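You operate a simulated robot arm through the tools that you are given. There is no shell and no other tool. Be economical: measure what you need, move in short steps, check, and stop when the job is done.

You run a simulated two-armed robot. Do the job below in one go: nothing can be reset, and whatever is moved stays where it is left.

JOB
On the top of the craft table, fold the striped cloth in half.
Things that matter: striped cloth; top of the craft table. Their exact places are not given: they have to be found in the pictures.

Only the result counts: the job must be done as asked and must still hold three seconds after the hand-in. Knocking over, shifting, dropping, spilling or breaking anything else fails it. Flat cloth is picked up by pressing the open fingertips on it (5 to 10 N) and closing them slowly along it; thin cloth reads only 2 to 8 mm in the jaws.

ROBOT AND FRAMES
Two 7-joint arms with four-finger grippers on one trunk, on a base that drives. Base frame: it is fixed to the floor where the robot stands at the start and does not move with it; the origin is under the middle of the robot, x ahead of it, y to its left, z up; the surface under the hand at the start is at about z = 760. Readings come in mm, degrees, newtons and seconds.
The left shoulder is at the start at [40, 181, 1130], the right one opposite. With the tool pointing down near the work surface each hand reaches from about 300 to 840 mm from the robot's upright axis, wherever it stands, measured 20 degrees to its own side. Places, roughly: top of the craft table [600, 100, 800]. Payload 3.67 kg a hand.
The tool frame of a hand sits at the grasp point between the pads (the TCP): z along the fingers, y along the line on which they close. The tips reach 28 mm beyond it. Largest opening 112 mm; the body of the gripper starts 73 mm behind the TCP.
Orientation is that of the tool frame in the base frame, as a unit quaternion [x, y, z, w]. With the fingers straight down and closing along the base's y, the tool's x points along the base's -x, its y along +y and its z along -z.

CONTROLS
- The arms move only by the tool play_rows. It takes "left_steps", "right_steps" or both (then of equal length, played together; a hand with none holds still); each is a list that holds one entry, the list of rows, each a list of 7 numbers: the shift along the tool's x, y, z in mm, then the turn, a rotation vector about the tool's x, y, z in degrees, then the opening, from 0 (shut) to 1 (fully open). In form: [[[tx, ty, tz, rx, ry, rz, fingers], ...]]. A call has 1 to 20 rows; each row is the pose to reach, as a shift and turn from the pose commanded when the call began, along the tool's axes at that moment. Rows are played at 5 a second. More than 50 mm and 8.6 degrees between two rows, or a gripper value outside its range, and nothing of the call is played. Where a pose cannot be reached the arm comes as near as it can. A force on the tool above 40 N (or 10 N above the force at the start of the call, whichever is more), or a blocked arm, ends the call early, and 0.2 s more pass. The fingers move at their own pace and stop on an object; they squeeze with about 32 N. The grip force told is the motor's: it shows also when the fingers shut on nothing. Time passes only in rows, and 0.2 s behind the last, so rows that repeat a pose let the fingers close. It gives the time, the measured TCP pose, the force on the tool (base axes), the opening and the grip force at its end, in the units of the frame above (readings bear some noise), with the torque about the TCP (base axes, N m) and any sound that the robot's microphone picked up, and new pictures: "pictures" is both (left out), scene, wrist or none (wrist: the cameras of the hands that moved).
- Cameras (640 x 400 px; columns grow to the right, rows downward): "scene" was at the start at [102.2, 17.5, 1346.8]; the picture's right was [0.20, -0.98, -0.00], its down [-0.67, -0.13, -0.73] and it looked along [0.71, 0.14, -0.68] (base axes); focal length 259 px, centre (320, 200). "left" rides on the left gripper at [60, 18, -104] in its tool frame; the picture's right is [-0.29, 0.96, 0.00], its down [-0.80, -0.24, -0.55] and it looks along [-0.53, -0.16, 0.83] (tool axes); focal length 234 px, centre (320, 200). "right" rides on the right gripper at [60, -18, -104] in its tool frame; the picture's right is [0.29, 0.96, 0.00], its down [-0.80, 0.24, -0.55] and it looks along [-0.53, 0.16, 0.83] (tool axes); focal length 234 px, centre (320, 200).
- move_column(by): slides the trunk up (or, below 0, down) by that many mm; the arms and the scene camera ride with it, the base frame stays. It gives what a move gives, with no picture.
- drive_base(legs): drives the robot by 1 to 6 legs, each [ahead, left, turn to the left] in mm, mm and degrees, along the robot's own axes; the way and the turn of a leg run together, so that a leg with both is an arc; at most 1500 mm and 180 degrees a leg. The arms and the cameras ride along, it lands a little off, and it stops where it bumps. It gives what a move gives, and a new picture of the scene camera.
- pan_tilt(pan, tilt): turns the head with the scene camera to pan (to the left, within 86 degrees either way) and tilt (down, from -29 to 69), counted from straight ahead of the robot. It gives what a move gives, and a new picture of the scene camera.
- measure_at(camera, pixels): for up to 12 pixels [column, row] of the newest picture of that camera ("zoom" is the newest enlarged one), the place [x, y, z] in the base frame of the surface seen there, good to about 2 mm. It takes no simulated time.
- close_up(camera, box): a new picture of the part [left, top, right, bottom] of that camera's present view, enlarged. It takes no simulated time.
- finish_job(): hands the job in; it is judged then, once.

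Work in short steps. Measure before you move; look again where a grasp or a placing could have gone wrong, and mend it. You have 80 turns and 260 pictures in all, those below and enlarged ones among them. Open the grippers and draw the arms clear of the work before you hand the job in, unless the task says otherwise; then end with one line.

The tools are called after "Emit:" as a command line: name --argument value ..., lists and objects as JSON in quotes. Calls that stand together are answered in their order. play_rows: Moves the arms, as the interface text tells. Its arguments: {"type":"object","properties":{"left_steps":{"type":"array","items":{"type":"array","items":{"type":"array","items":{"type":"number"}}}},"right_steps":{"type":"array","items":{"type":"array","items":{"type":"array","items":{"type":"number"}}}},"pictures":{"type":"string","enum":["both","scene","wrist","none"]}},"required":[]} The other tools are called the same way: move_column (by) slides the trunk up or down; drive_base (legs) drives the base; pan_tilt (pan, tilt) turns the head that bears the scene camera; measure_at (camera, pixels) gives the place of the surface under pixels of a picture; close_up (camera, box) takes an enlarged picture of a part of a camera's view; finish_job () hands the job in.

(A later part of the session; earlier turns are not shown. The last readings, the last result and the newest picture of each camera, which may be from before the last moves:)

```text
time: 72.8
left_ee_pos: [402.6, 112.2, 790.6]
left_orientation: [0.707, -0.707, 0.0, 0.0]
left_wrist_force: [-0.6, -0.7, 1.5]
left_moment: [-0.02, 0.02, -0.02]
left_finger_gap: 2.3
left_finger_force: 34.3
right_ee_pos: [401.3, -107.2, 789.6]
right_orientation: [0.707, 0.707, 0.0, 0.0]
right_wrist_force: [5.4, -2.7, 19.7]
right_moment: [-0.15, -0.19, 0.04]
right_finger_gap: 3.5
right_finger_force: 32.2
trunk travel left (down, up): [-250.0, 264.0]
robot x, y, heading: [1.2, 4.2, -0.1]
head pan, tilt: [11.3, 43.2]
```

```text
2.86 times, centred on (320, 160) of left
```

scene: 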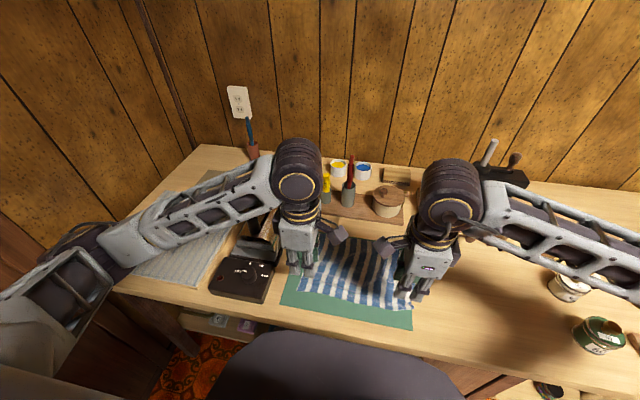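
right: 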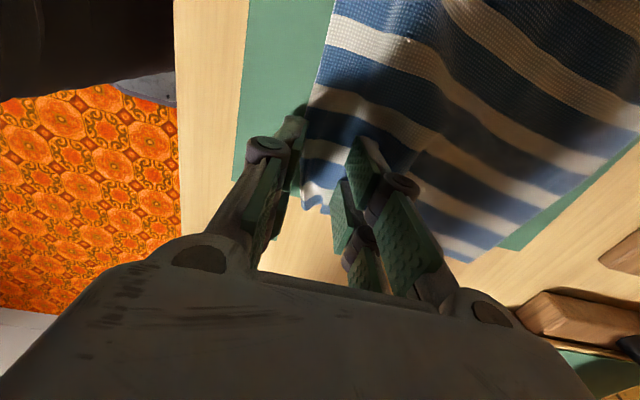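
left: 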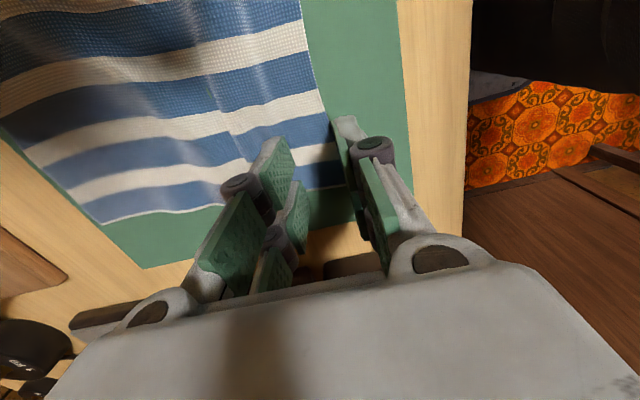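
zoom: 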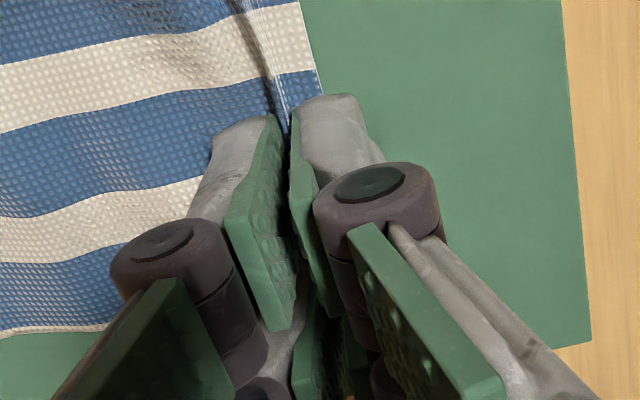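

Both edges are gripped (2.3 and 3.5 mm) with hardly any flap. I lift along the arc to mid-fold and check.

Emit:
play_rows --left_steps '[[[0, -4, -10, 0, 0, 0, 0], [0, -9, -20, 0, 0, 0, 0], [0, -15, -30, 0, 0, 0, 0], [0, -22, -40, 0, 0, 0, 0], [0, -30, -48, 0, 0, 0, 0], [0, -39, -55, 0, 0, 0, 0], [0, -49, -61, 0, 0, 0, 0], [0, -60, -65, 0, 0, 0, 0], [0, -72, -67, 0, 0, 0, 0], [0, -82, -67, 0, 0, 0, 0], [0, -82, -67, 0, 0, 0, 0]]]' --right_steps '[[[0, 4, -10, 0, 0, 0, 0], [0, 9, -20, 0, 0, 0, 0], [0, 15, -30, 0, 0, 0, 0], [0, 22, -40, 0, 0, 0, 0], [0, 30, -48, 0, 0, 0, 0], [0, 39, -55, 0, 0, 0, 0], [0, 49, -61, 0, 0, 0, 0], [0, 60, -65, 0, 0, 0, 0], [0, 72, -67, 0, 0, 0, 0], [0, 82, -67, 0, 0, 0, 0], [0, 82, -67, 0, 0, 0, 0]]]'

Emit:
close_up --camera "scene" --box '[260, 200, 440, 330]'

```text
time: 75.2
left_ee_pos: [486.0, 111.4, 857.9]
left_orientation: [0.708, -0.707, 0.001, 0.001]
left_wrist_force: [-0.2, -1.5, 0.9]
left_moment: [-0.02, -0.01, -0.03]
left_finger_gap: 1.5
left_finger_force: 29.8
right_ee_pos: [483.6, -108.4, 855.4]
right_orientation: [0.707, 0.707, -0.001, 0.0]
right_wrist_force: [0.0, 0.2, 0.1]
right_moment: [0.01, 0.01, 0.05]
right_finger_gap: 2.7
right_finger_force: 31.6
trunk travel left (down, up): [-250.0, 264.0]
robot x, y, heading: [2.2, 1.9, -0.4]
head pan, tilt: [11.3, 43.2]
```

scene: 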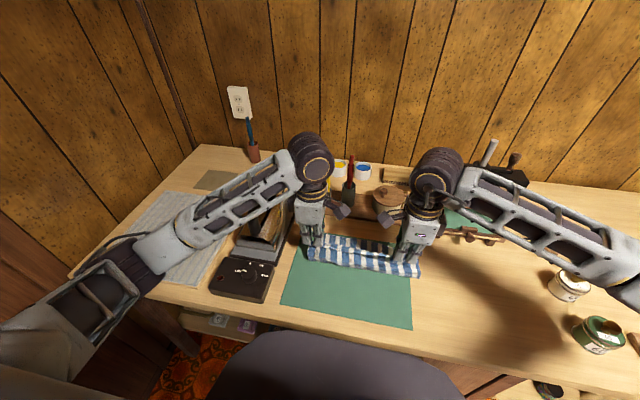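
right: 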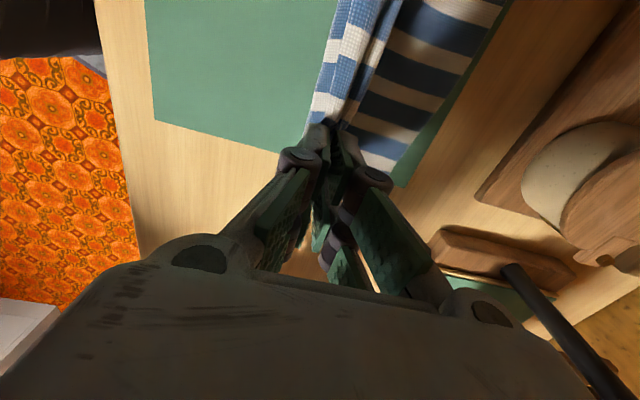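
left: 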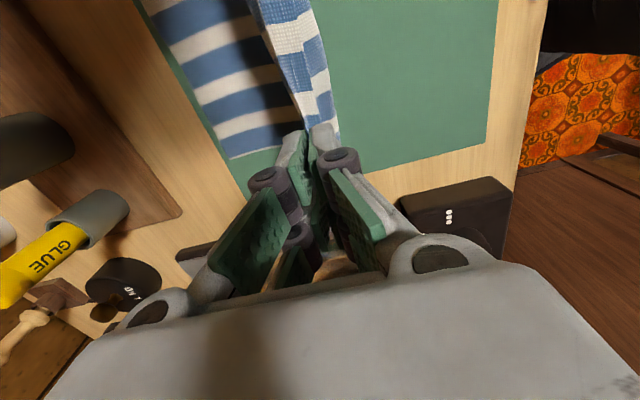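

```text
3.08 times, centred on (350, 265) of scene
```

zoom: 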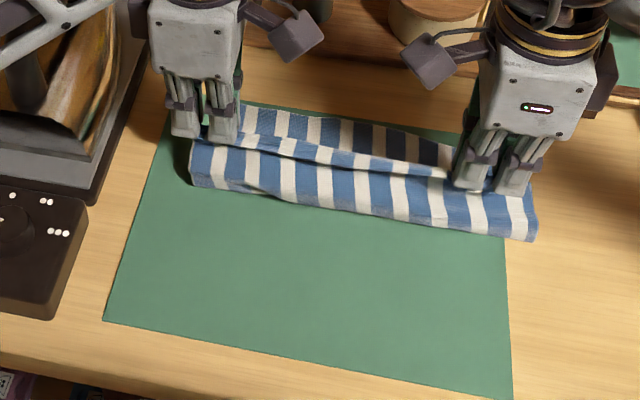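

Excellent: only a very narrow turned edge remains. I measure the far edge before lowering.

Emit:
measure_at --camera "left" --pixels '[[228, 156], [200, 100], [170, 45], [250, 175]]'

Emit:
measure_at --camera "right" --pixels '[[391, 168], [405, 150], [440, 100], [490, 25]]'

Emit:
measure_at --camera "zoom" --pixels '[[340, 140], [345, 160], [335, 180], [330, 205], [290, 195], [200, 170]]'

```text
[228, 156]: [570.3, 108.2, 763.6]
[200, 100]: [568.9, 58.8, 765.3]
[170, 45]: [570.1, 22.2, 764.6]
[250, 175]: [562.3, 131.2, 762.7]
```

```text
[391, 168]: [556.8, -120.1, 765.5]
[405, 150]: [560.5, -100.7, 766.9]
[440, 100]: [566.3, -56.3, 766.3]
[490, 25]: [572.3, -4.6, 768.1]
```

```text
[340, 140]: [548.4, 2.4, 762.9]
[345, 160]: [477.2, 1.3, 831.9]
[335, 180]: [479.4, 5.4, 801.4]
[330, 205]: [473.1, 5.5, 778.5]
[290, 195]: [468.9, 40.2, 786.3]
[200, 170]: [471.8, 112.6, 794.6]
```

Far edge: x≈569 (left), ≈559 (right). I lower the gripped edge to x≈558 / 548, staying ~6 mm above the lower layer.

Emit:
play_rows --left_steps '[[[0, -9, 2, 0, 0, 0, 0], [0, -18, 5, 0, 0, 0, 0], [0, -28, 10, 0, 0, 0, 0], [0, -38, 16, 0, 0, 0, 0], [0, -47, 23, 0, 0, 0, 0], [0, -55, 31, 0, 0, 0, 0], [0, -62, 39, 0, 0, 0, 0], [0, -68, 47, 0, 0, 0, 0], [0, -71, 55, 0, 0, 0, 0], [0, -72, 60, 0, 0, 0, 0], [0, -72, 60, 0, 0, 0, 0]]]' --right_steps '[[[0, 8, 2, 0, 0, 0, 0], [0, 16, 5, 0, 0, 0, 0], [0, 25, 10, 0, 0, 0, 0], [0, 34, 15, 0, 0, 0, 0], [0, 42, 21, 0, 0, 0, 0], [0, 49, 28, 0, 0, 0, 0], [0, 55, 36, 0, 0, 0, 0], [0, 60, 44, 0, 0, 0, 0], [0, 63, 52, 0, 0, 0, 0], [0, 64, 58, 0, 0, 0, 0], [0, 64, 58, 0, 0, 0, 0]]]'

Emit:
close_up --camera "scene" --box '[260, 200, 440, 330]'

```text
time: 77.6
left_ee_pos: [557.5, 110.4, 797.0]
left_orientation: [-0.707, 0.707, 0.001, 0.0]
left_wrist_force: [0.1, 0.1, 1.2]
left_moment: [-0.01, 0.01, 0.04]
left_finger_gap: 2.1
left_finger_force: 30.0
right_ee_pos: [545.9, -107.8, 798.8]
right_orientation: [0.707, 0.707, 0.0, 0.0]
right_wrist_force: [0.6, 1.0, -0.4]
right_moment: [0.03, -0.01, 0.03]
right_finger_gap: 2.8
right_finger_force: 32.1
trunk travel left (down, up): [-250.0, 264.0]
robot x, y, heading: [-0.6, 2.7, -0.0]
head pan, tilt: [11.3, 43.2]
```

scene: 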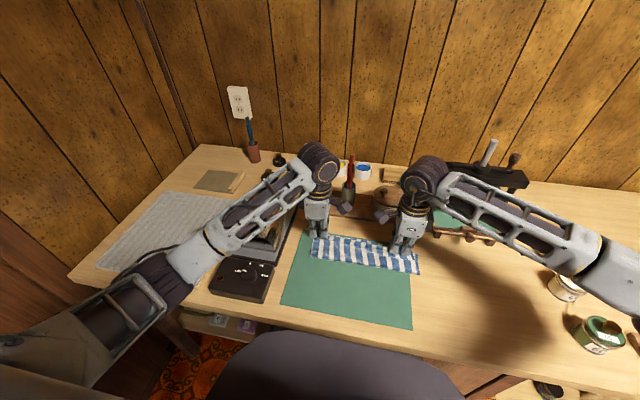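
right: 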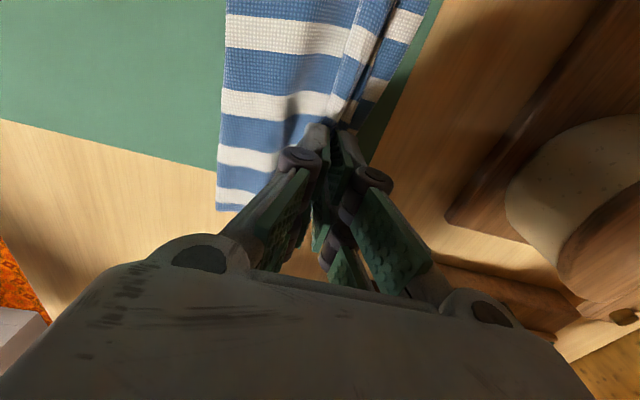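
left: 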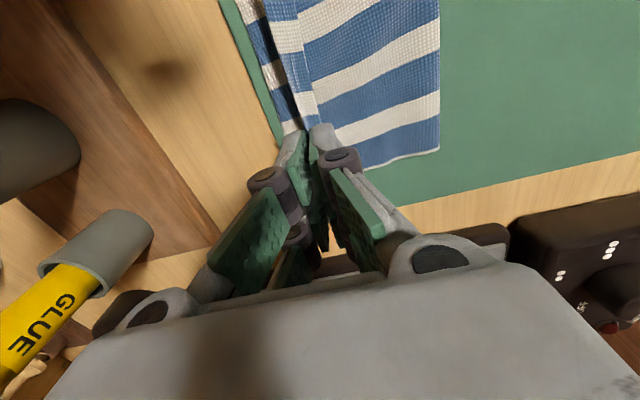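

```text
3.08 times, centred on (350, 265) of scene
```

zoom: 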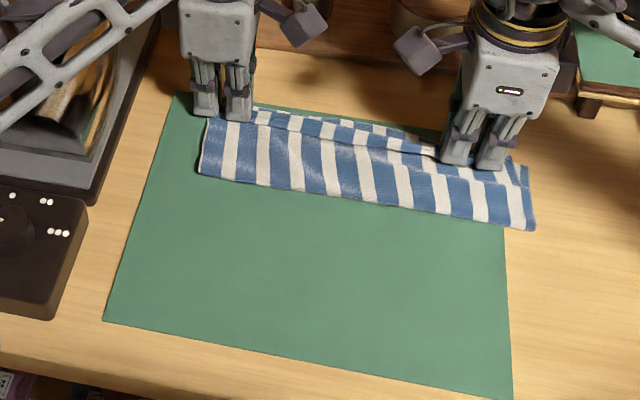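

Very good. I release gently and rise straight up.

Emit:
play_rows --left_steps '[[[0, 0, 2, 0, 0, 0, 0], [0, 0, 2, 0, 0, 0, 0.08], [0, 0, 1, 0, 0, 0, 0.16], [0, 0, 0, 0, 0, 0, 0.22], [0, 0, -20, 0, 0, 0, 0.22], [0, 0, -60, 0, 0, 0, 0.22], [0, 0, -100, 0, 0, 0, 0.22], [0, 20, -130, 0, 0, 0, 0.22], [0, 20, -130, 0, 0, 0, 0.22]]]' --right_steps '[[[0, 0, 3, 0, 0, 0, 0], [0, 0, 3, 0, 0, 0, 0.08], [0, 0, 2, 0, 0, 0, 0.16], [0, 0, 0, 0, 0, 0, 0.22], [0, 0, -20, 0, 0, 0, 0.22], [0, 0, -60, 0, 0, 0, 0.22], [0, 0, -100, 0, 0, 0, 0.22], [0, -20, -130, 0, 0, 0, 0.22], [0, -20, -130, 0, 0, 0, 0.22]]]'

Emit:
close_up --camera "scene" --box '[280, 215, 440, 300]'

Emit:
close_up --camera "right" --box '[240, 0, 480, 160]'

Emit:
close_up --camera "left" --box '[180, 0, 420, 160]'

```text
time: 79.6
left_ee_pos: [537.0, 111.2, 927.8]
left_orientation: [0.707, -0.707, -0.001, 0.0]
left_wrist_force: [0.2, -0.2, 0.0]
left_moment: [0.01, 0.01, -0.03]
left_finger_gap: 24.6
left_finger_force: 0.1
right_ee_pos: [528.9, -109.3, 927.6]
right_orientation: [0.707, 0.707, 0.0, 0.0]
right_wrist_force: [1.1, -0.3, -0.2]
right_moment: [0.01, 0.04, 0.0]
right_finger_gap: 24.6
right_finger_force: 0.0
trunk travel left (down, up): [-250.0, 264.0]
robot x, y, heading: [0.6, -1.5, 0.3]
head pan, tilt: [11.3, 43.2]
```

scene: 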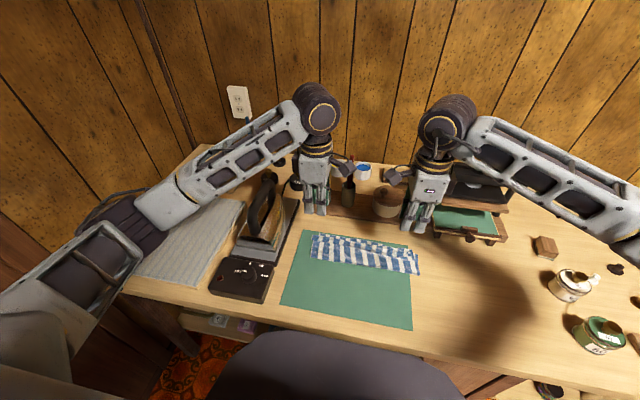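
right: 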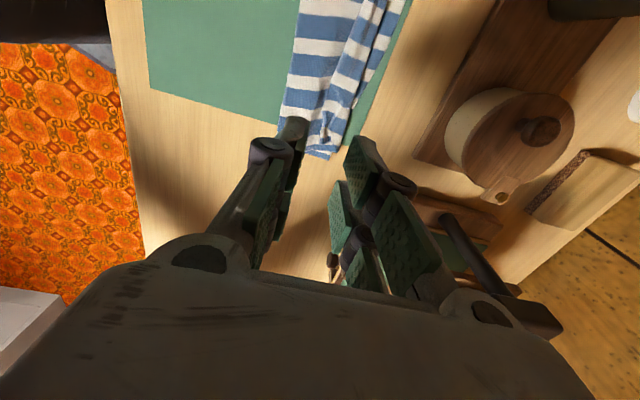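
left: 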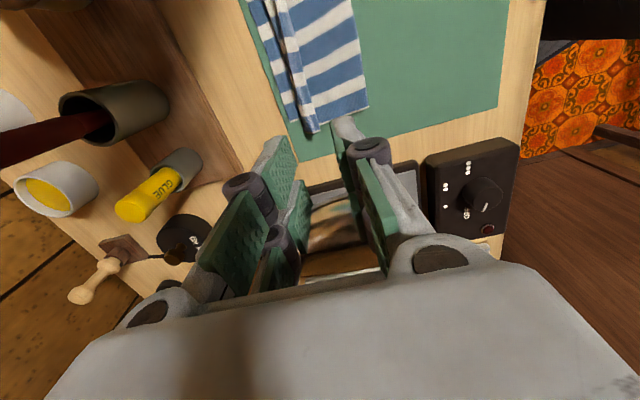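

```text
4.00 times, centred on (360, 258) of scene
```

zoom: 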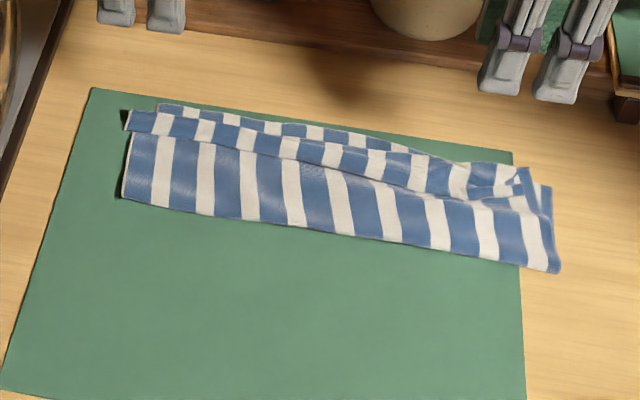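

```text
2.50 times, centred on (360, 80) of right
```

zoom: 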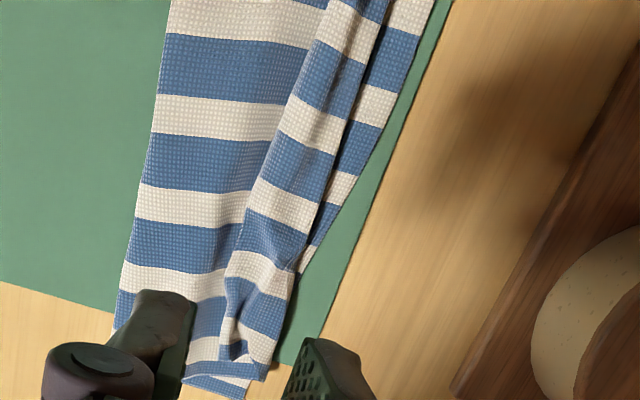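

```text
2.50 times, centred on (300, 80) of left
```

zoom: 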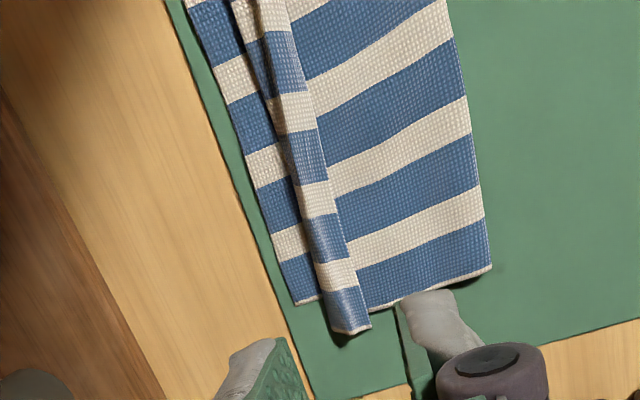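

A narrow curled strip (~15 mm) remains along the top edge. I measure it, then press on it and roll it out toward the far side.

Emit:
measure_at --camera "left" --pixels '[[306, 125], [315, 130], [303, 100], [312, 100], [296, 70], [305, 70], [298, 120], [285, 70]]'

Emit:
measure_at --camera "right" --pixels '[[342, 95], [352, 100], [335, 110], [356, 60], [368, 65], [330, 135], [340, 140], [365, 85]]'

Emit:
measure_at --camera "zoom" --pixels '[[340, 330], [365, 325], [350, 270], [310, 150], [340, 150], [300, 302]]'

```text
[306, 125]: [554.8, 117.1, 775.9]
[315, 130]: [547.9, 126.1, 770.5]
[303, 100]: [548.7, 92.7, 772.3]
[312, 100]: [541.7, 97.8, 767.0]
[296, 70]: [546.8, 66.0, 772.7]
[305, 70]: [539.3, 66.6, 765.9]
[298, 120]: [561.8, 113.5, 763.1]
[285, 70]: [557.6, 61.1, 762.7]
```

```text
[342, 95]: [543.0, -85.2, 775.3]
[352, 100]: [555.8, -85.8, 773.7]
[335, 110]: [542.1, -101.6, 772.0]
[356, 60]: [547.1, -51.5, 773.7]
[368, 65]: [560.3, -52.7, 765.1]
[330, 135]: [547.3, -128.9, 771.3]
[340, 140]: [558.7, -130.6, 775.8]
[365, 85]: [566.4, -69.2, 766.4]
```

```text
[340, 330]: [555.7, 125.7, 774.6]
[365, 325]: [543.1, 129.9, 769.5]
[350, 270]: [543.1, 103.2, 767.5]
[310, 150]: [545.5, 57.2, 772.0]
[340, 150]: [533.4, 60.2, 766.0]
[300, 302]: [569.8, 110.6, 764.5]
```

The curl spans x≈543–556 (left) and 541–558 (right). I press closed tips on it and drag ~32 mm away from the robot to roll it open.

Emit:
play_rows --left_steps '[[[0, -6, 40, 0, 0, 0, 0], [0, -12, 80, 0, 0, 0, 0], [0, -12, 115, 0, 0, 0, 0], [0, -12, 128, 0, 0, 0, 0], [0, -12, 132, 0, 0, 0, 0], [0, -12, 134, 0, 0, 0, 0], [0, -16, 134, 0, 0, 0, 0], [0, -20, 134, 0, 0, 0, 0], [0, -24, 134, 0, 0, 0, 0], [0, -28, 134, 0, 0, 0, 0], [0, -32, 134, 0, 0, 0, 0], [0, -36, 134, 0, 0, 0, 0], [0, -40, 134, 0, 0, 0, 0], [0, -44, 134, 0, 0, 0, 0]]]' --right_steps '[[[0, 11, 40, 0, 0, 0, 0], [0, 21, 80, 0, 0, 0, 0], [0, 21, 115, 0, 0, 0, 0], [0, 21, 128, 0, 0, 0, 0], [0, 21, 132, 0, 0, 0, 0], [0, 21, 134, 0, 0, 0, 0], [0, 25, 134, 0, 0, 0, 0], [0, 29, 134, 0, 0, 0, 0], [0, 33, 134, 0, 0, 0, 0], [0, 37, 134, 0, 0, 0, 0], [0, 41, 134, 0, 0, 0, 0], [0, 45, 134, 0, 0, 0, 0], [0, 49, 134, 0, 0, 0, 0], [0, 53, 134, 0, 0, 0, 0]]]' --pictures "wrist"

Emit:
close_up --camera "scene" --box '[280, 215, 440, 300]'

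```text
time: 82.6
left_ee_pos: [582.9, 111.9, 793.6]
left_orientation: [0.707, -0.707, 0.0, 0.0]
left_wrist_force: [-1.0, -0.6, -0.1]
left_moment: [0.0, -0.03, -0.02]
left_finger_gap: 0.3
left_finger_force: 31.9
right_ee_pos: [580.6, -108.9, 795.6]
right_orientation: [0.707, 0.707, 0.0, 0.0]
right_wrist_force: [-0.5, 0.0, 0.8]
right_moment: [0.01, -0.03, 0.0]
right_finger_gap: 0.0
right_finger_force: 32.1
trunk travel left (down, up): [-250.0, 264.0]
robot x, y, heading: [-5.3, -3.0, -0.0]
head pan, tilt: [11.3, 43.2]
```

right: 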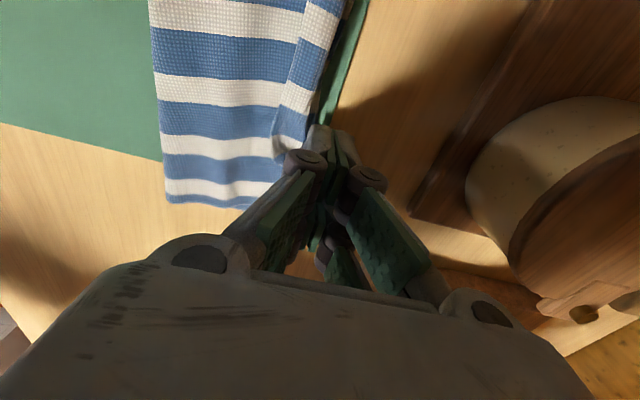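
left: 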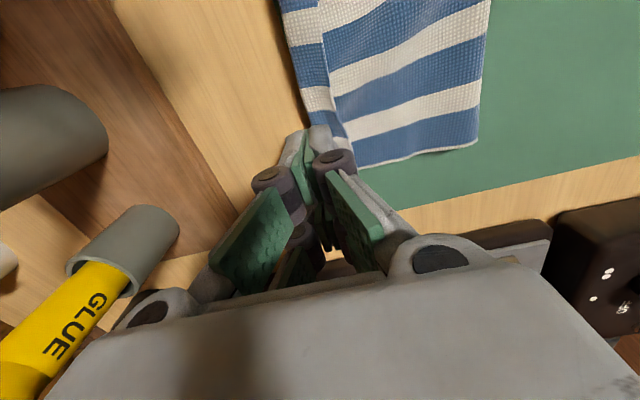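

```text
4.00 times, centred on (360, 258) of scene
```

zoom: 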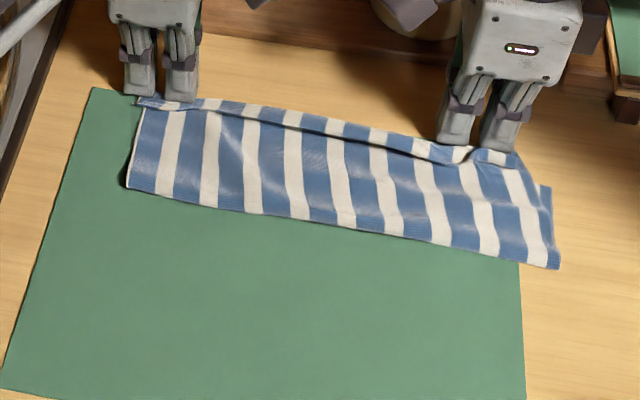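

The upper sheet followed toward the far edge. I rise and inspect.

Emit:
play_rows --left_steps '[[[0, 0, -20, 0, 0, 0, 0], [0, 0, -60, 0, 0, 0, 0], [0, 0, -100, 0, 0, 0, 0], [0, 30, -130, 0, 0, 0, 0], [0, 60, -130, 0, 0, 0, 0], [0, 60, -130, 0, 0, 0, 0]]]' --right_steps '[[[0, 0, -20, 0, 0, 0, 0], [0, 0, -60, 0, 0, 0, 0], [0, 0, -100, 0, 0, 0, 0], [0, -30, -130, 0, 0, 0, 0], [0, -60, -130, 0, 0, 0, 0], [0, -60, -130, 0, 0, 0, 0]]]'

Emit:
close_up --camera "scene" --box '[280, 215, 440, 300]'

Emit:
close_up --camera "right" --box '[260, 0, 500, 160]'

Emit:
close_up --camera "left" --box '[180, 0, 420, 160]'

```text
time: 84.0
left_ee_pos: [521.9, 110.6, 922.9]
left_orientation: [0.708, -0.706, -0.001, 0.001]
left_wrist_force: [-0.1, -0.2, 0.8]
left_moment: [-0.05, 0.05, 0.04]
left_finger_gap: 0.3
left_finger_force: 32.2
right_ee_pos: [520.4, -108.1, 924.9]
right_orientation: [0.707, 0.707, 0.0, 0.0]
right_wrist_force: [0.0, 0.1, 0.3]
right_moment: [-0.04, 0.01, 0.02]
right_finger_gap: 0.0
right_finger_force: 31.7
trunk travel left (down, up): [-250.0, 264.0]
robot x, y, heading: [1.7, 1.3, 0.1]
head pan, tilt: [11.3, 43.2]
```

scene: 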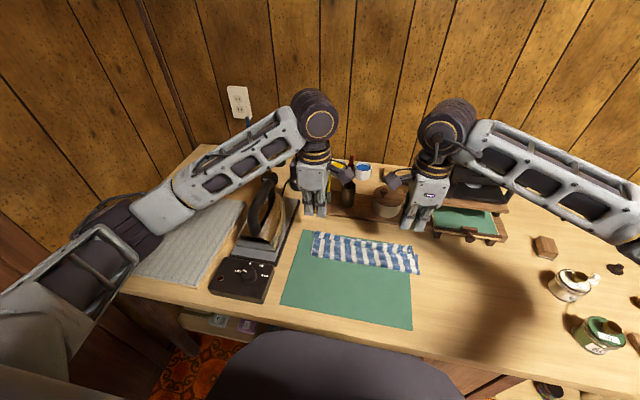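
right: 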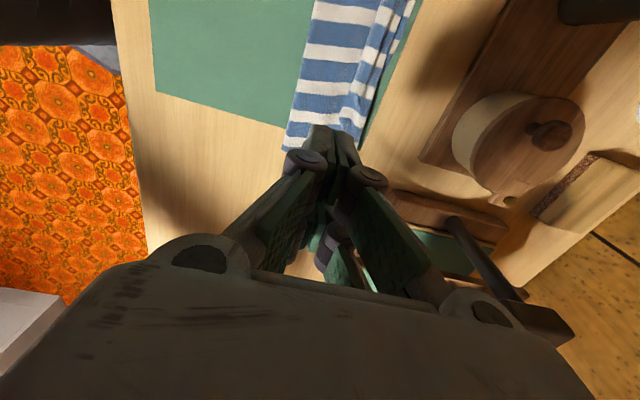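
left: 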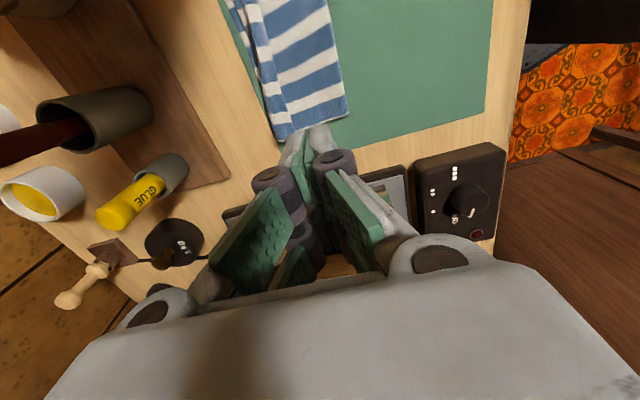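

```text
4.00 times, centred on (360, 258) of scene
```

zoom: 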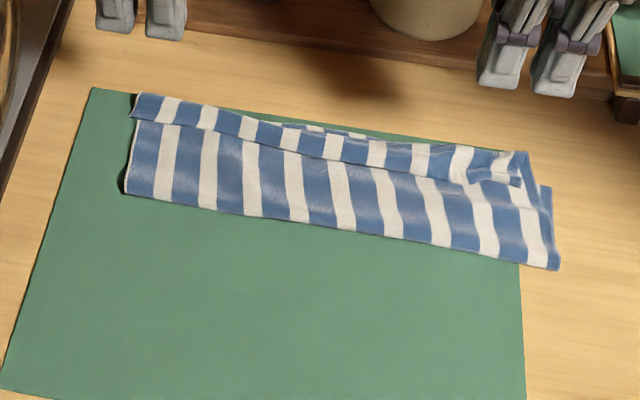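

```text
2.50 times, centred on (380, 80) of right
```

zoom: 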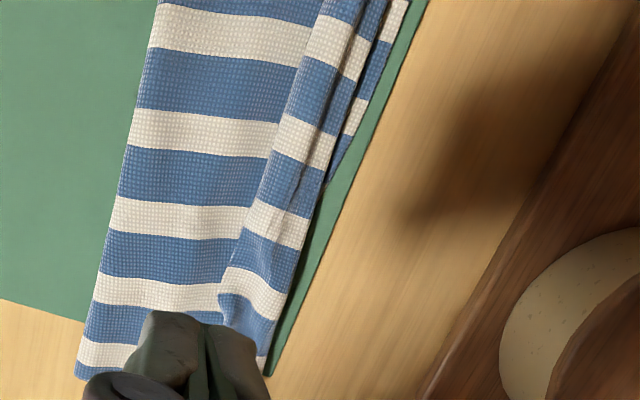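

```text
2.50 times, centred on (300, 80) of left
```

zoom: 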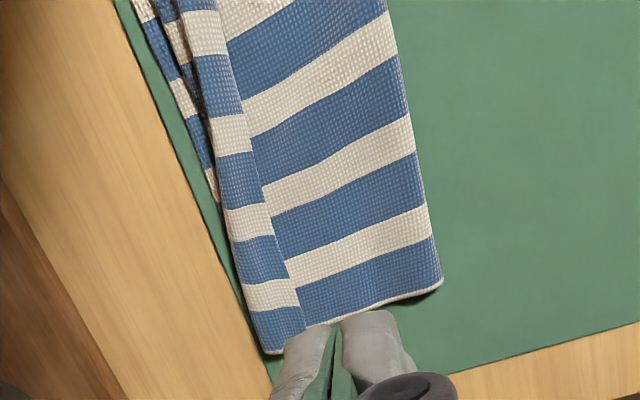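

The curl stays as a narrow cuff right along the far edge. I measure how far the turned edge is from the far edge, and heights.

Emit:
close_up --camera "scene" --box '[300, 225, 430, 285]'

Emit:
measure_at --camera "left" --pixels '[[302, 126], [290, 95], [270, 40], [284, 135], [265, 85], [262, 60], [238, 15], [349, 105]]'

Emit:
measure_at --camera "right" --pixels '[[344, 112], [353, 80], [372, 120], [380, 90], [390, 55], [372, 30], [365, 128], [288, 148]]'

```text
4.92 times, centred on (365, 255) of scene
```

zoom: 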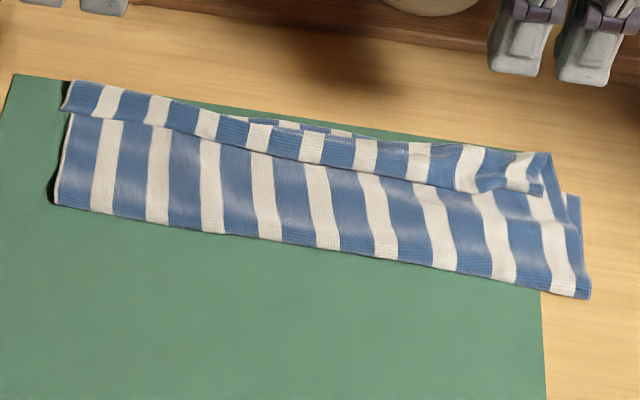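

```text
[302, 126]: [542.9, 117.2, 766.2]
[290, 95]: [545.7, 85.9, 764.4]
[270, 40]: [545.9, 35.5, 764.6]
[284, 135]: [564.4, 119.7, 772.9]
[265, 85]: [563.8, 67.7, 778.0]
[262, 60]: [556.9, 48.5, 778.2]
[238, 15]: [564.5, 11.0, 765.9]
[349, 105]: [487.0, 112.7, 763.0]
```

```text
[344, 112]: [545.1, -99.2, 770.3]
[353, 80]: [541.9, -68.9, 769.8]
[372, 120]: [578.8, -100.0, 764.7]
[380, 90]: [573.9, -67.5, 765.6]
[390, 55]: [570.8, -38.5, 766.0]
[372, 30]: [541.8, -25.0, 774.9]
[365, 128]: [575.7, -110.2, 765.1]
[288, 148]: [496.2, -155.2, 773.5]
```

The cuff's free edge is at x≈543 (left) / 545 (right), crest ≈565–575. I'll regrasp that edge: near finger just robot-side of it as a wall, far finger on the cuff, jaws ~16 mm, then close and carry it over.

Emit:
play_rows --left_steps '[[[0, -13, 30, 0, 0, 0, 0.14], [0, -26, 70, 0, 0, 0, 0.14], [0, -26, 105, 0, 0, 0, 0.14], [0, -26, 122, 0, 0, 0, 0.14], [0, -26, 128, 0, 0, 0, 0.14], [0, -26, 130, 0, 0, 0, 0.14], [0, -26, 130, 0, 0, 0, 0.14]]]' --right_steps '[[[6, 15, 30, 0, 0, 0, 0.14], [13, 29, 70, 0, 0, 0, 0.14], [13, 29, 105, 0, 0, 0, 0.14], [13, 29, 122, 0, 0, 0, 0.14], [13, 29, 129, 0, 0, 0, 0.14], [13, 29, 131, 0, 0, 0, 0.14], [13, 29, 131, 0, 0, 0, 0.14]]]' --pictures "none"

Emit:
close_up --camera "right" --box '[240, 60, 420, 210]'

Emit:
close_up --camera "left" --box '[220, 60, 400, 210]'

```text
time: 85.6
left_ee_pos: [546.4, 110.6, 793.9]
left_orientation: [0.707, -0.707, 0.001, 0.0]
left_wrist_force: [0.6, 0.7, -0.2]
left_moment: [-0.04, -0.04, -0.04]
left_finger_gap: 15.8
left_finger_force: 0.0
right_ee_pos: [549.3, -96.4, 794.4]
right_orientation: [0.708, 0.706, 0.001, 0.001]
right_wrist_force: [-0.4, -1.6, 5.6]
right_moment: [-0.11, -0.1, -0.04]
right_finger_gap: 15.0
right_finger_force: 0.0
trunk travel left (down, up): [-250.0, 264.0]
robot x, y, heading: [0.9, -0.3, 0.0]
head pan, tilt: [11.3, 43.2]
```

```text
2.67 times, centred on (330, 135) of right
```

zoom: 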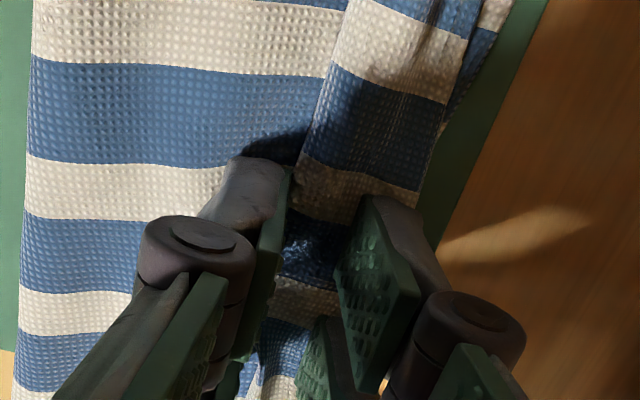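

```text
2.67 times, centred on (310, 135) of left
```

zoom: 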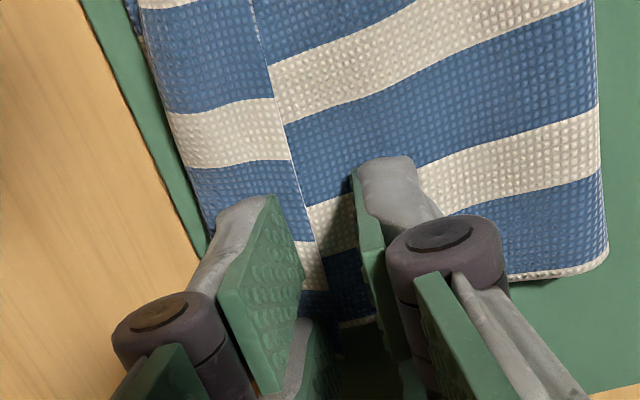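

Right is well placed; left should go ~5 mm further. I shift it, press ~3 mm and close halfway.

Emit:
play_rows --left_steps '[[[0, -5, -2, 0, 0, 0, 0.14], [0, -5, 1, 0, 0, 0, 0.14], [0, -5, 3, 0, 0, 0, 0.14], [0, -5, 3.5, 0, 0, 0, 0.12], [0, -5, 3.5, 0, 0, 0, 0.1], [0, -5, 3.5, 0, 0, 0, 0.08], [0, -5, 3.5, 0, 0, 0, 0.06]]]' --right_steps '[[[0, 0, 0, 0, 0, 0, 0.14], [0, 0, 1, 0, 0, 0, 0.14], [0, 0, 1.5, 0, 0, 0, 0.14], [0, 0, 1.5, 0, 0, 0, 0.12], [0, 0, 1.5, 0, 0, 0, 0.1], [0, 0, 1.5, 0, 0, 0, 0.08], [0, 0, 1.5, 0, 0, 0, 0.06]]]' --pictures "none"

Emit:
close_up --camera "right" --box '[240, 60, 420, 210]'

Emit:
close_up --camera "left" --box '[220, 60, 400, 210]'

```text
time: 87.2
left_ee_pos: [552.5, 111.2, 791.9]
left_orientation: [0.708, -0.707, 0.0, -0.001]
left_wrist_force: [6.1, 1.1, 19.2]
left_moment: [-0.13, -0.31, 0.04]
left_finger_gap: 7.4
left_finger_force: 0.7
right_ee_pos: [548.8, -96.1, 792.8]
right_orientation: [0.708, 0.707, 0.0, 0.0]
right_wrist_force: [-0.4, -1.1, 1.1]
right_moment: [0.03, 0.0, 0.01]
right_finger_gap: 6.2
right_finger_force: 0.0
trunk travel left (down, up): [-250.0, 264.0]
robot x, y, heading: [0.3, -0.1, -0.2]
head pan, tilt: [11.3, 43.2]
```

```text
2.67 times, centred on (330, 135) of right
```

zoom: 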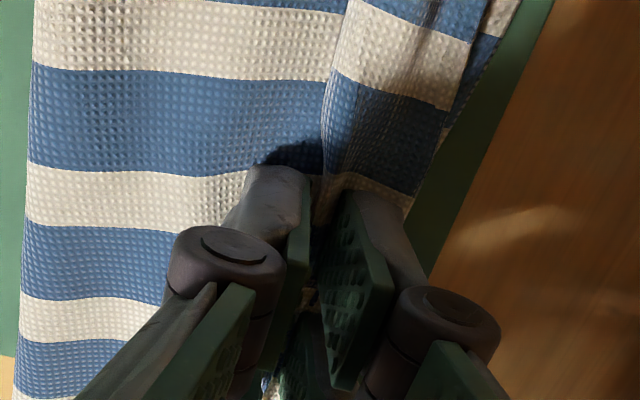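

```text
2.67 times, centred on (310, 135) of left
```

zoom: 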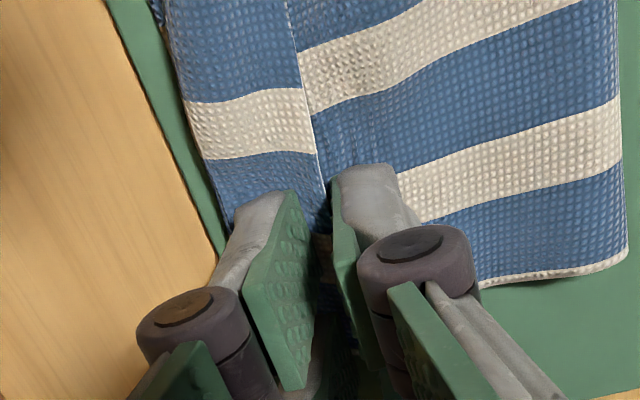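

The cuff edge meets the near fingers and the main sheet is undisturbed. I press the right 1.5 mm more and close fully.

Emit:
play_rows --left_steps '[[[0, 0, 0, 0, 0, 0, 0.05], [0, 0, 0, 0, 0, 0, 0.04], [0, 0, -0.5, 0, 0, 0, 0.03], [0, 0, -0.5, 0, 0, 0, 0.02], [0, 0, -0.5, 0, 0, 0, 0], [0, 0, -0.5, 0, 0, 0, 0], [0, 0, -5, 0, 0, 0, 0], [0, 0, -12, 0, 0, 0, 0]]]' --right_steps '[[[0, 0, 1, 0, 0, 0, 0.06], [0, 0, 1.5, 0, 0, 0, 0.05], [0, 0, 1.5, 0, 0, 0, 0.04], [0, 0, 1.5, 0, 0, 0, 0.02], [0, 0, 1.5, 0, 0, 0, 0], [0, 0, 1.5, 0, 0, 0, 0], [0, 0, -5, 0, 0, 0, 0], [0, 0, -12, 0, 0, 0, 0]]]' --pictures "none"

Emit:
close_up --camera "right" --box '[220, 20, 440, 210]'

Emit:
close_up --camera "left" --box '[200, 20, 420, 210]'

Emit:
close_up --camera "scene" --box '[280, 215, 440, 300]'

```text
time: 89.0
left_ee_pos: [551.0, 110.5, 801.6]
left_orientation: [-0.707, 0.707, 0.0, -0.001]
left_wrist_force: [0.1, 0.8, -0.7]
left_moment: [0.0, -0.03, -0.03]
left_finger_gap: 1.2
left_finger_force: 32.0
right_ee_pos: [549.9, -95.5, 804.1]
right_orientation: [0.707, 0.707, -0.001, -0.001]
right_wrist_force: [0.6, 1.2, -0.9]
right_moment: [0.0, 0.01, 0.01]
right_finger_gap: 3.2
right_finger_force: 35.6
trunk travel left (down, up): [-250.0, 264.0]
robot x, y, heading: [4.5, 2.9, -0.1]
head pan, tilt: [11.3, 43.2]
```

```text
2.11 times, centred on (330, 115) of right
```

zoom: 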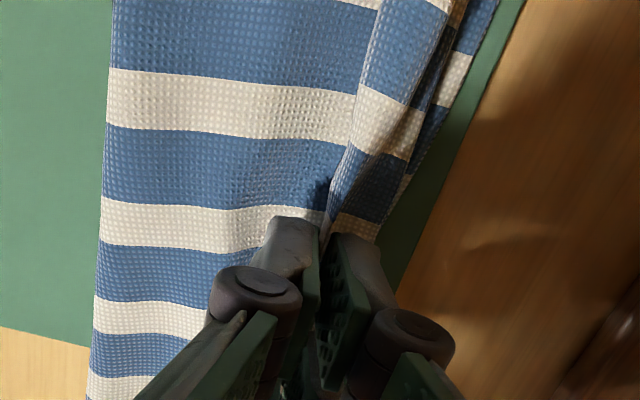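

```text
2.11 times, centred on (310, 115) of left
```

zoom: 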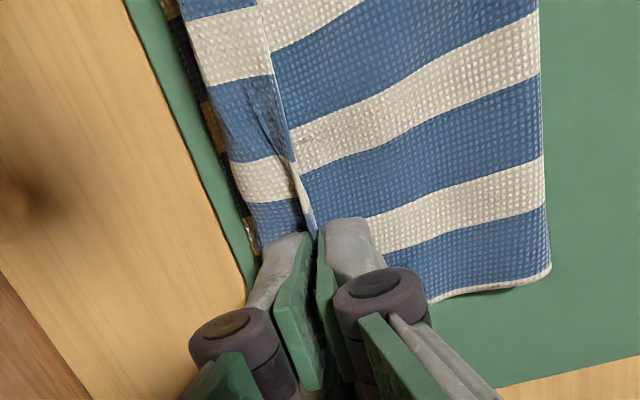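

```text
4.00 times, centred on (360, 258) of scene
```

zoom: 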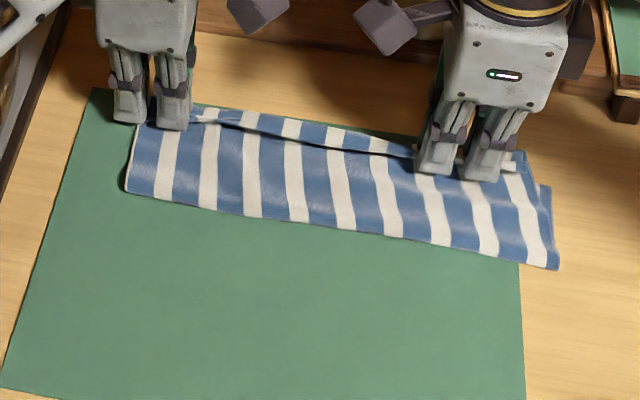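

The left now holds just the edge layer (1.2 mm) and the right 3.2 mm, and the main sheet stays down. I lift and carry the edge over the far side, then bring it back slightly while lowering.

Emit:
play_rows --left_steps '[[[0, 0, -8, 0, 0, 0, 0], [0, -3, -16, 0, 0, 0, 0], [0, -8, -22, 0, 0, 0, 0], [0, -14, -25, 0, 0, 0, 0], [0, -20, -25, 0, 0, 0, 0], [0, -26, -22, 0, 0, 0, 0], [0, -31, -16, 0, 0, 0, 0], [0, -31, -8, 0, 0, 0, 0], [0, -28, -2, 0, 0, 0, 0], [0, -24, 2, 0, 0, 0, 0], [0, -24, 2, 0, 0, 0, 0]]]' --right_steps '[[[0, 0, -8, 0, 0, 0, 0], [0, 3, -16, 0, 0, 0, 0], [0, 8, -22, 0, 0, 0, 0], [0, 14, -25, 0, 0, 0, 0], [0, 20, -25, 0, 0, 0, 0], [0, 26, -22, 0, 0, 0, 0], [0, 31, -16, 0, 0, 0, 0], [0, 31, -8, 0, 0, 0, 0], [0, 27, -1, 0, 0, 0, 0], [0, 22, 4, 0, 0, 0, 0], [0, 22, 4, 0, 0, 0, 0]]]' --pictures "wrist"

Emit:
close_up --camera "scene" --box '[280, 215, 440, 300]'

```text
time: 91.4
left_ee_pos: [577.7, 111.5, 801.2]
left_orientation: [-0.706, 0.708, 0.001, -0.001]
left_wrist_force: [-0.1, -0.2, -0.9]
left_moment: [-0.01, -0.02, -0.03]
left_finger_gap: 1.5
left_finger_force: 31.8
right_ee_pos: [572.4, -96.6, 798.7]
right_orientation: [0.707, 0.707, 0.0, 0.0]
right_wrist_force: [0.0, 0.0, -0.4]
right_moment: [-0.04, -0.05, 0.01]
right_finger_gap: 3.0
right_finger_force: 35.3
trunk travel left (down, up): [-250.0, 264.0]
robot x, y, heading: [1.2, -0.6, -0.1]
head pan, tilt: [11.3, 43.2]
```

right: 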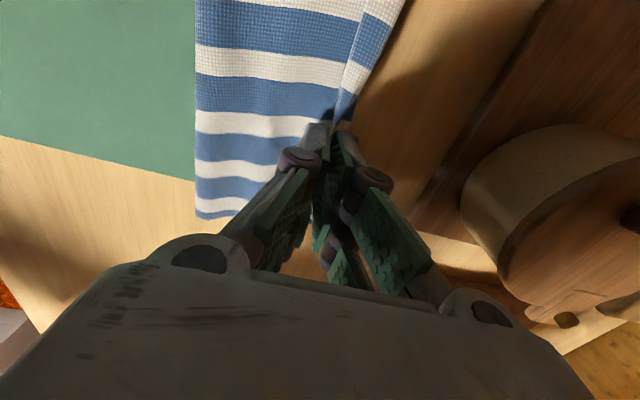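
left: 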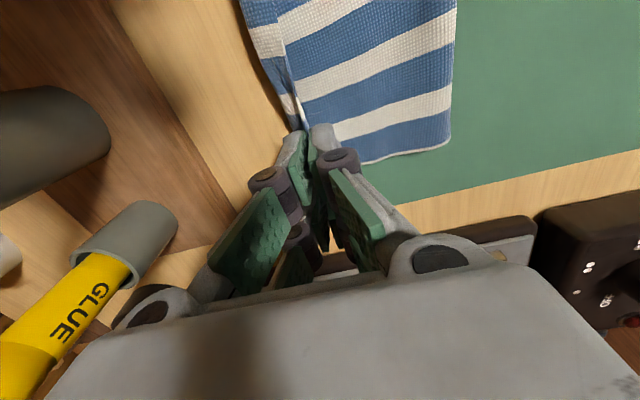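

```text
4.00 times, centred on (360, 258) of scene
```

zoom: 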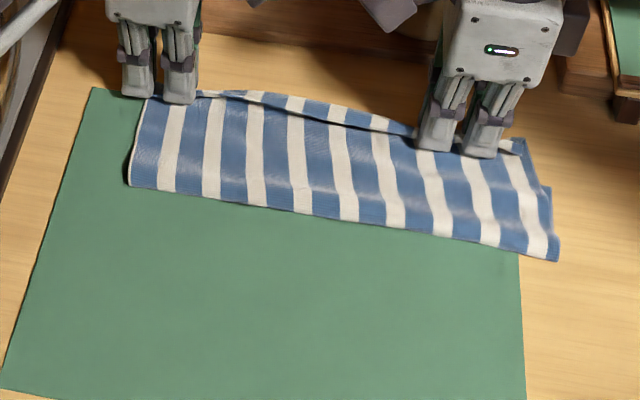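

The cuff followed because it isn't hanging freely. With the edge now held in the jaws, I go back up to vertical over the fold line (so the cloth hangs straight), then lay it down along a taut arc of ~95 mm radius about x≈474/465.

Emit:
play_rows --left_steps '[[[0, 22, -39, 0, 0, 0, 0], [0, 57, -74, 0, 0, 0, 0], [0, 96, -87, 0, 0, 0, 0], [0, 120, -86, 0, 0, 0, 0], [0, 120, -86, 0, 0, 0, 0], [0, 108, -87, 0, 0, 0, 0], [0, 96, -87, 0, 0, 0, 0], [0, 84, -85, 0, 0, 0, 0], [0, 72, -81, 0, 0, 0, 0], [0, 57, -74, 0, 0, 0, 0], [0, 43, -65, 0, 0, 0, 0], [0, 31, -53, 0, 0, 0, 0], [0, 22, -39, 0, 0, 0, 0], [0, 15, -24, 0, 0, 0, 0], [0, 11, -12, 0, 0, 0, 0], [0, 10, -4, 0, 0, 0, 0], [0, 9, 1, 0, 0, 0, 0], [0, 9, 1, 0, 0, 0, 0]]]' --right_steps '[[[0, -25, -41, 0, 0, 0, 0], [0, -60, -76, 0, 0, 0, 0], [0, -99, -89, 0, 0, 0, 0], [0, -123, -88, 0, 0, 0, 0], [0, -123, -88, 0, 0, 0, 0], [0, -111, -89, 0, 0, 0, 0], [0, -99, -89, 0, 0, 0, 0], [0, -87, -87, 0, 0, 0, 0], [0, -75, -83, 0, 0, 0, 0], [0, -60, -76, 0, 0, 0, 0], [0, -46, -67, 0, 0, 0, 0], [0, -34, -55, 0, 0, 0, 0], [0, -25, -41, 0, 0, 0, 0], [0, -18, -26, 0, 0, 0, 0], [0, -14, -14, 0, 0, 0, 0], [0, -13, -6, 0, 0, 0, 0], [0, -13, -1, 0, 0, 0, 0], [0, -13, -1, 0, 0, 0, 0]]]' --pictures "wrist"

Emit:
close_up --camera "scene" --box '[280, 215, 440, 300]'

```text
time: 95.2
left_ee_pos: [567.6, 111.3, 799.5]
left_orientation: [0.708, -0.706, -0.001, 0.001]
left_wrist_force: [-0.1, -0.1, 0.8]
left_moment: [-0.01, 0.01, 0.01]
left_finger_gap: 1.1
left_finger_force: 31.9
right_ee_pos: [559.0, -95.6, 801.2]
right_orientation: [0.707, 0.707, 0.0, -0.001]
right_wrist_force: [-0.2, 0.8, 1.1]
right_moment: [0.02, 0.08, 0.0]
right_finger_gap: 1.9
right_finger_force: 30.4
trunk travel left (down, up): [-250.0, 264.0]
robot x, y, heading: [-2.7, -1.8, -0.0]
head pan, tilt: [11.3, 43.2]
```

right: 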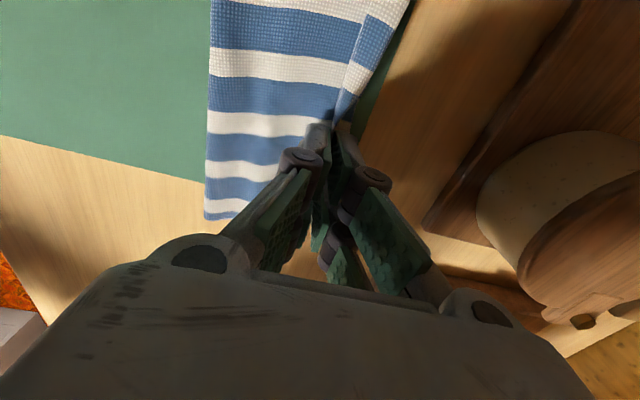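
left: 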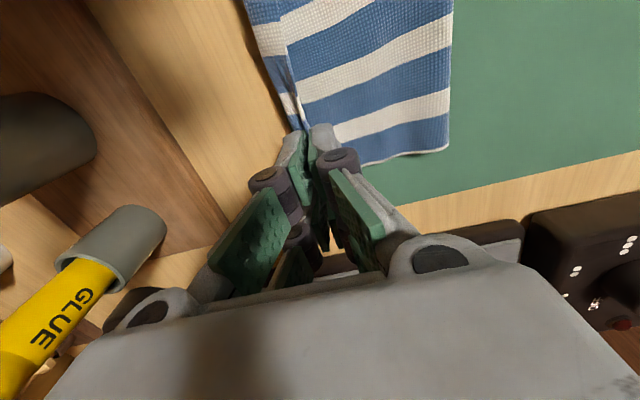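

```text
4.00 times, centred on (360, 258) of scene
```

zoom: 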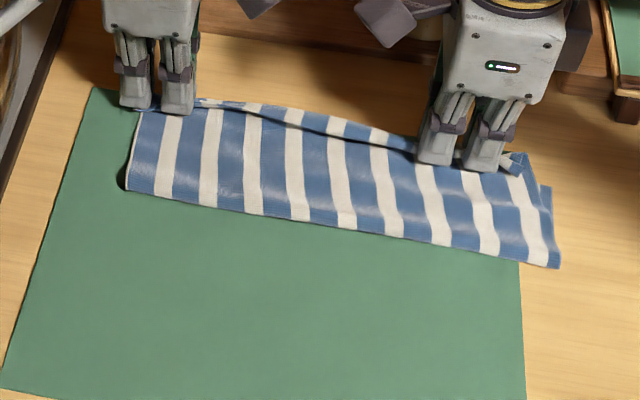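

I look closely at what lies beyond the jaws, and measure it.

Emit:
close_up --camera "left" --box '[220, 0, 460, 180]'

Emit:
close_up --camera "right" --box '[200, 0, 440, 180]'

Emit:
measure_at --camera "left" --pixels '[[288, 112], [275, 75], [262, 40], [295, 75], [278, 20], [300, 60]]'

Emit:
measure_at --camera "right" --pixels '[[352, 100], [375, 60], [395, 25], [345, 90], [360, 40], [340, 60]]'

```text
2.22 times, centred on (340, 90) of left
```

zoom: 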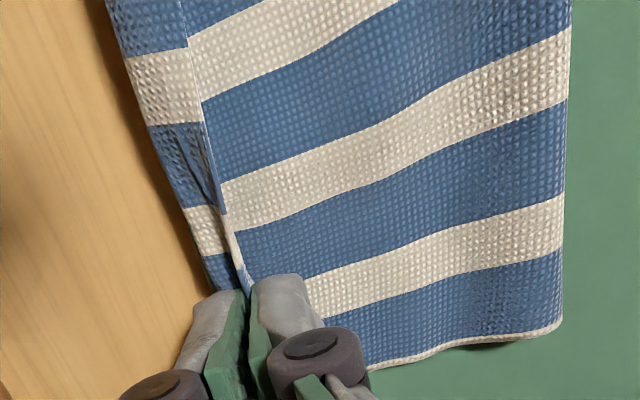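

```text
2.22 times, centred on (320, 90) of right
```

zoom: 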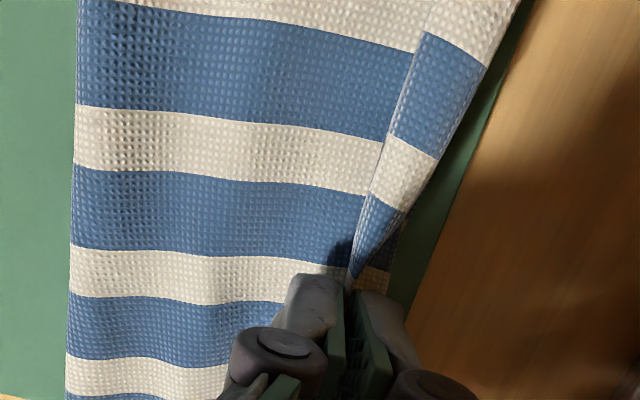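

```text
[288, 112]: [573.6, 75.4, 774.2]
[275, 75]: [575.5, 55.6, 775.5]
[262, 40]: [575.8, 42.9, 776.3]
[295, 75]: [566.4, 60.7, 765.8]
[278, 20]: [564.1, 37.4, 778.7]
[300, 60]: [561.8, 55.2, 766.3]
```

```text
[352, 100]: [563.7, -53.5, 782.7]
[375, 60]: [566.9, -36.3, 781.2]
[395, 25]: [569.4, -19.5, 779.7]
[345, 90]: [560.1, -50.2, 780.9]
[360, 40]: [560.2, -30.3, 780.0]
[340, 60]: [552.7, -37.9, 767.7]
```

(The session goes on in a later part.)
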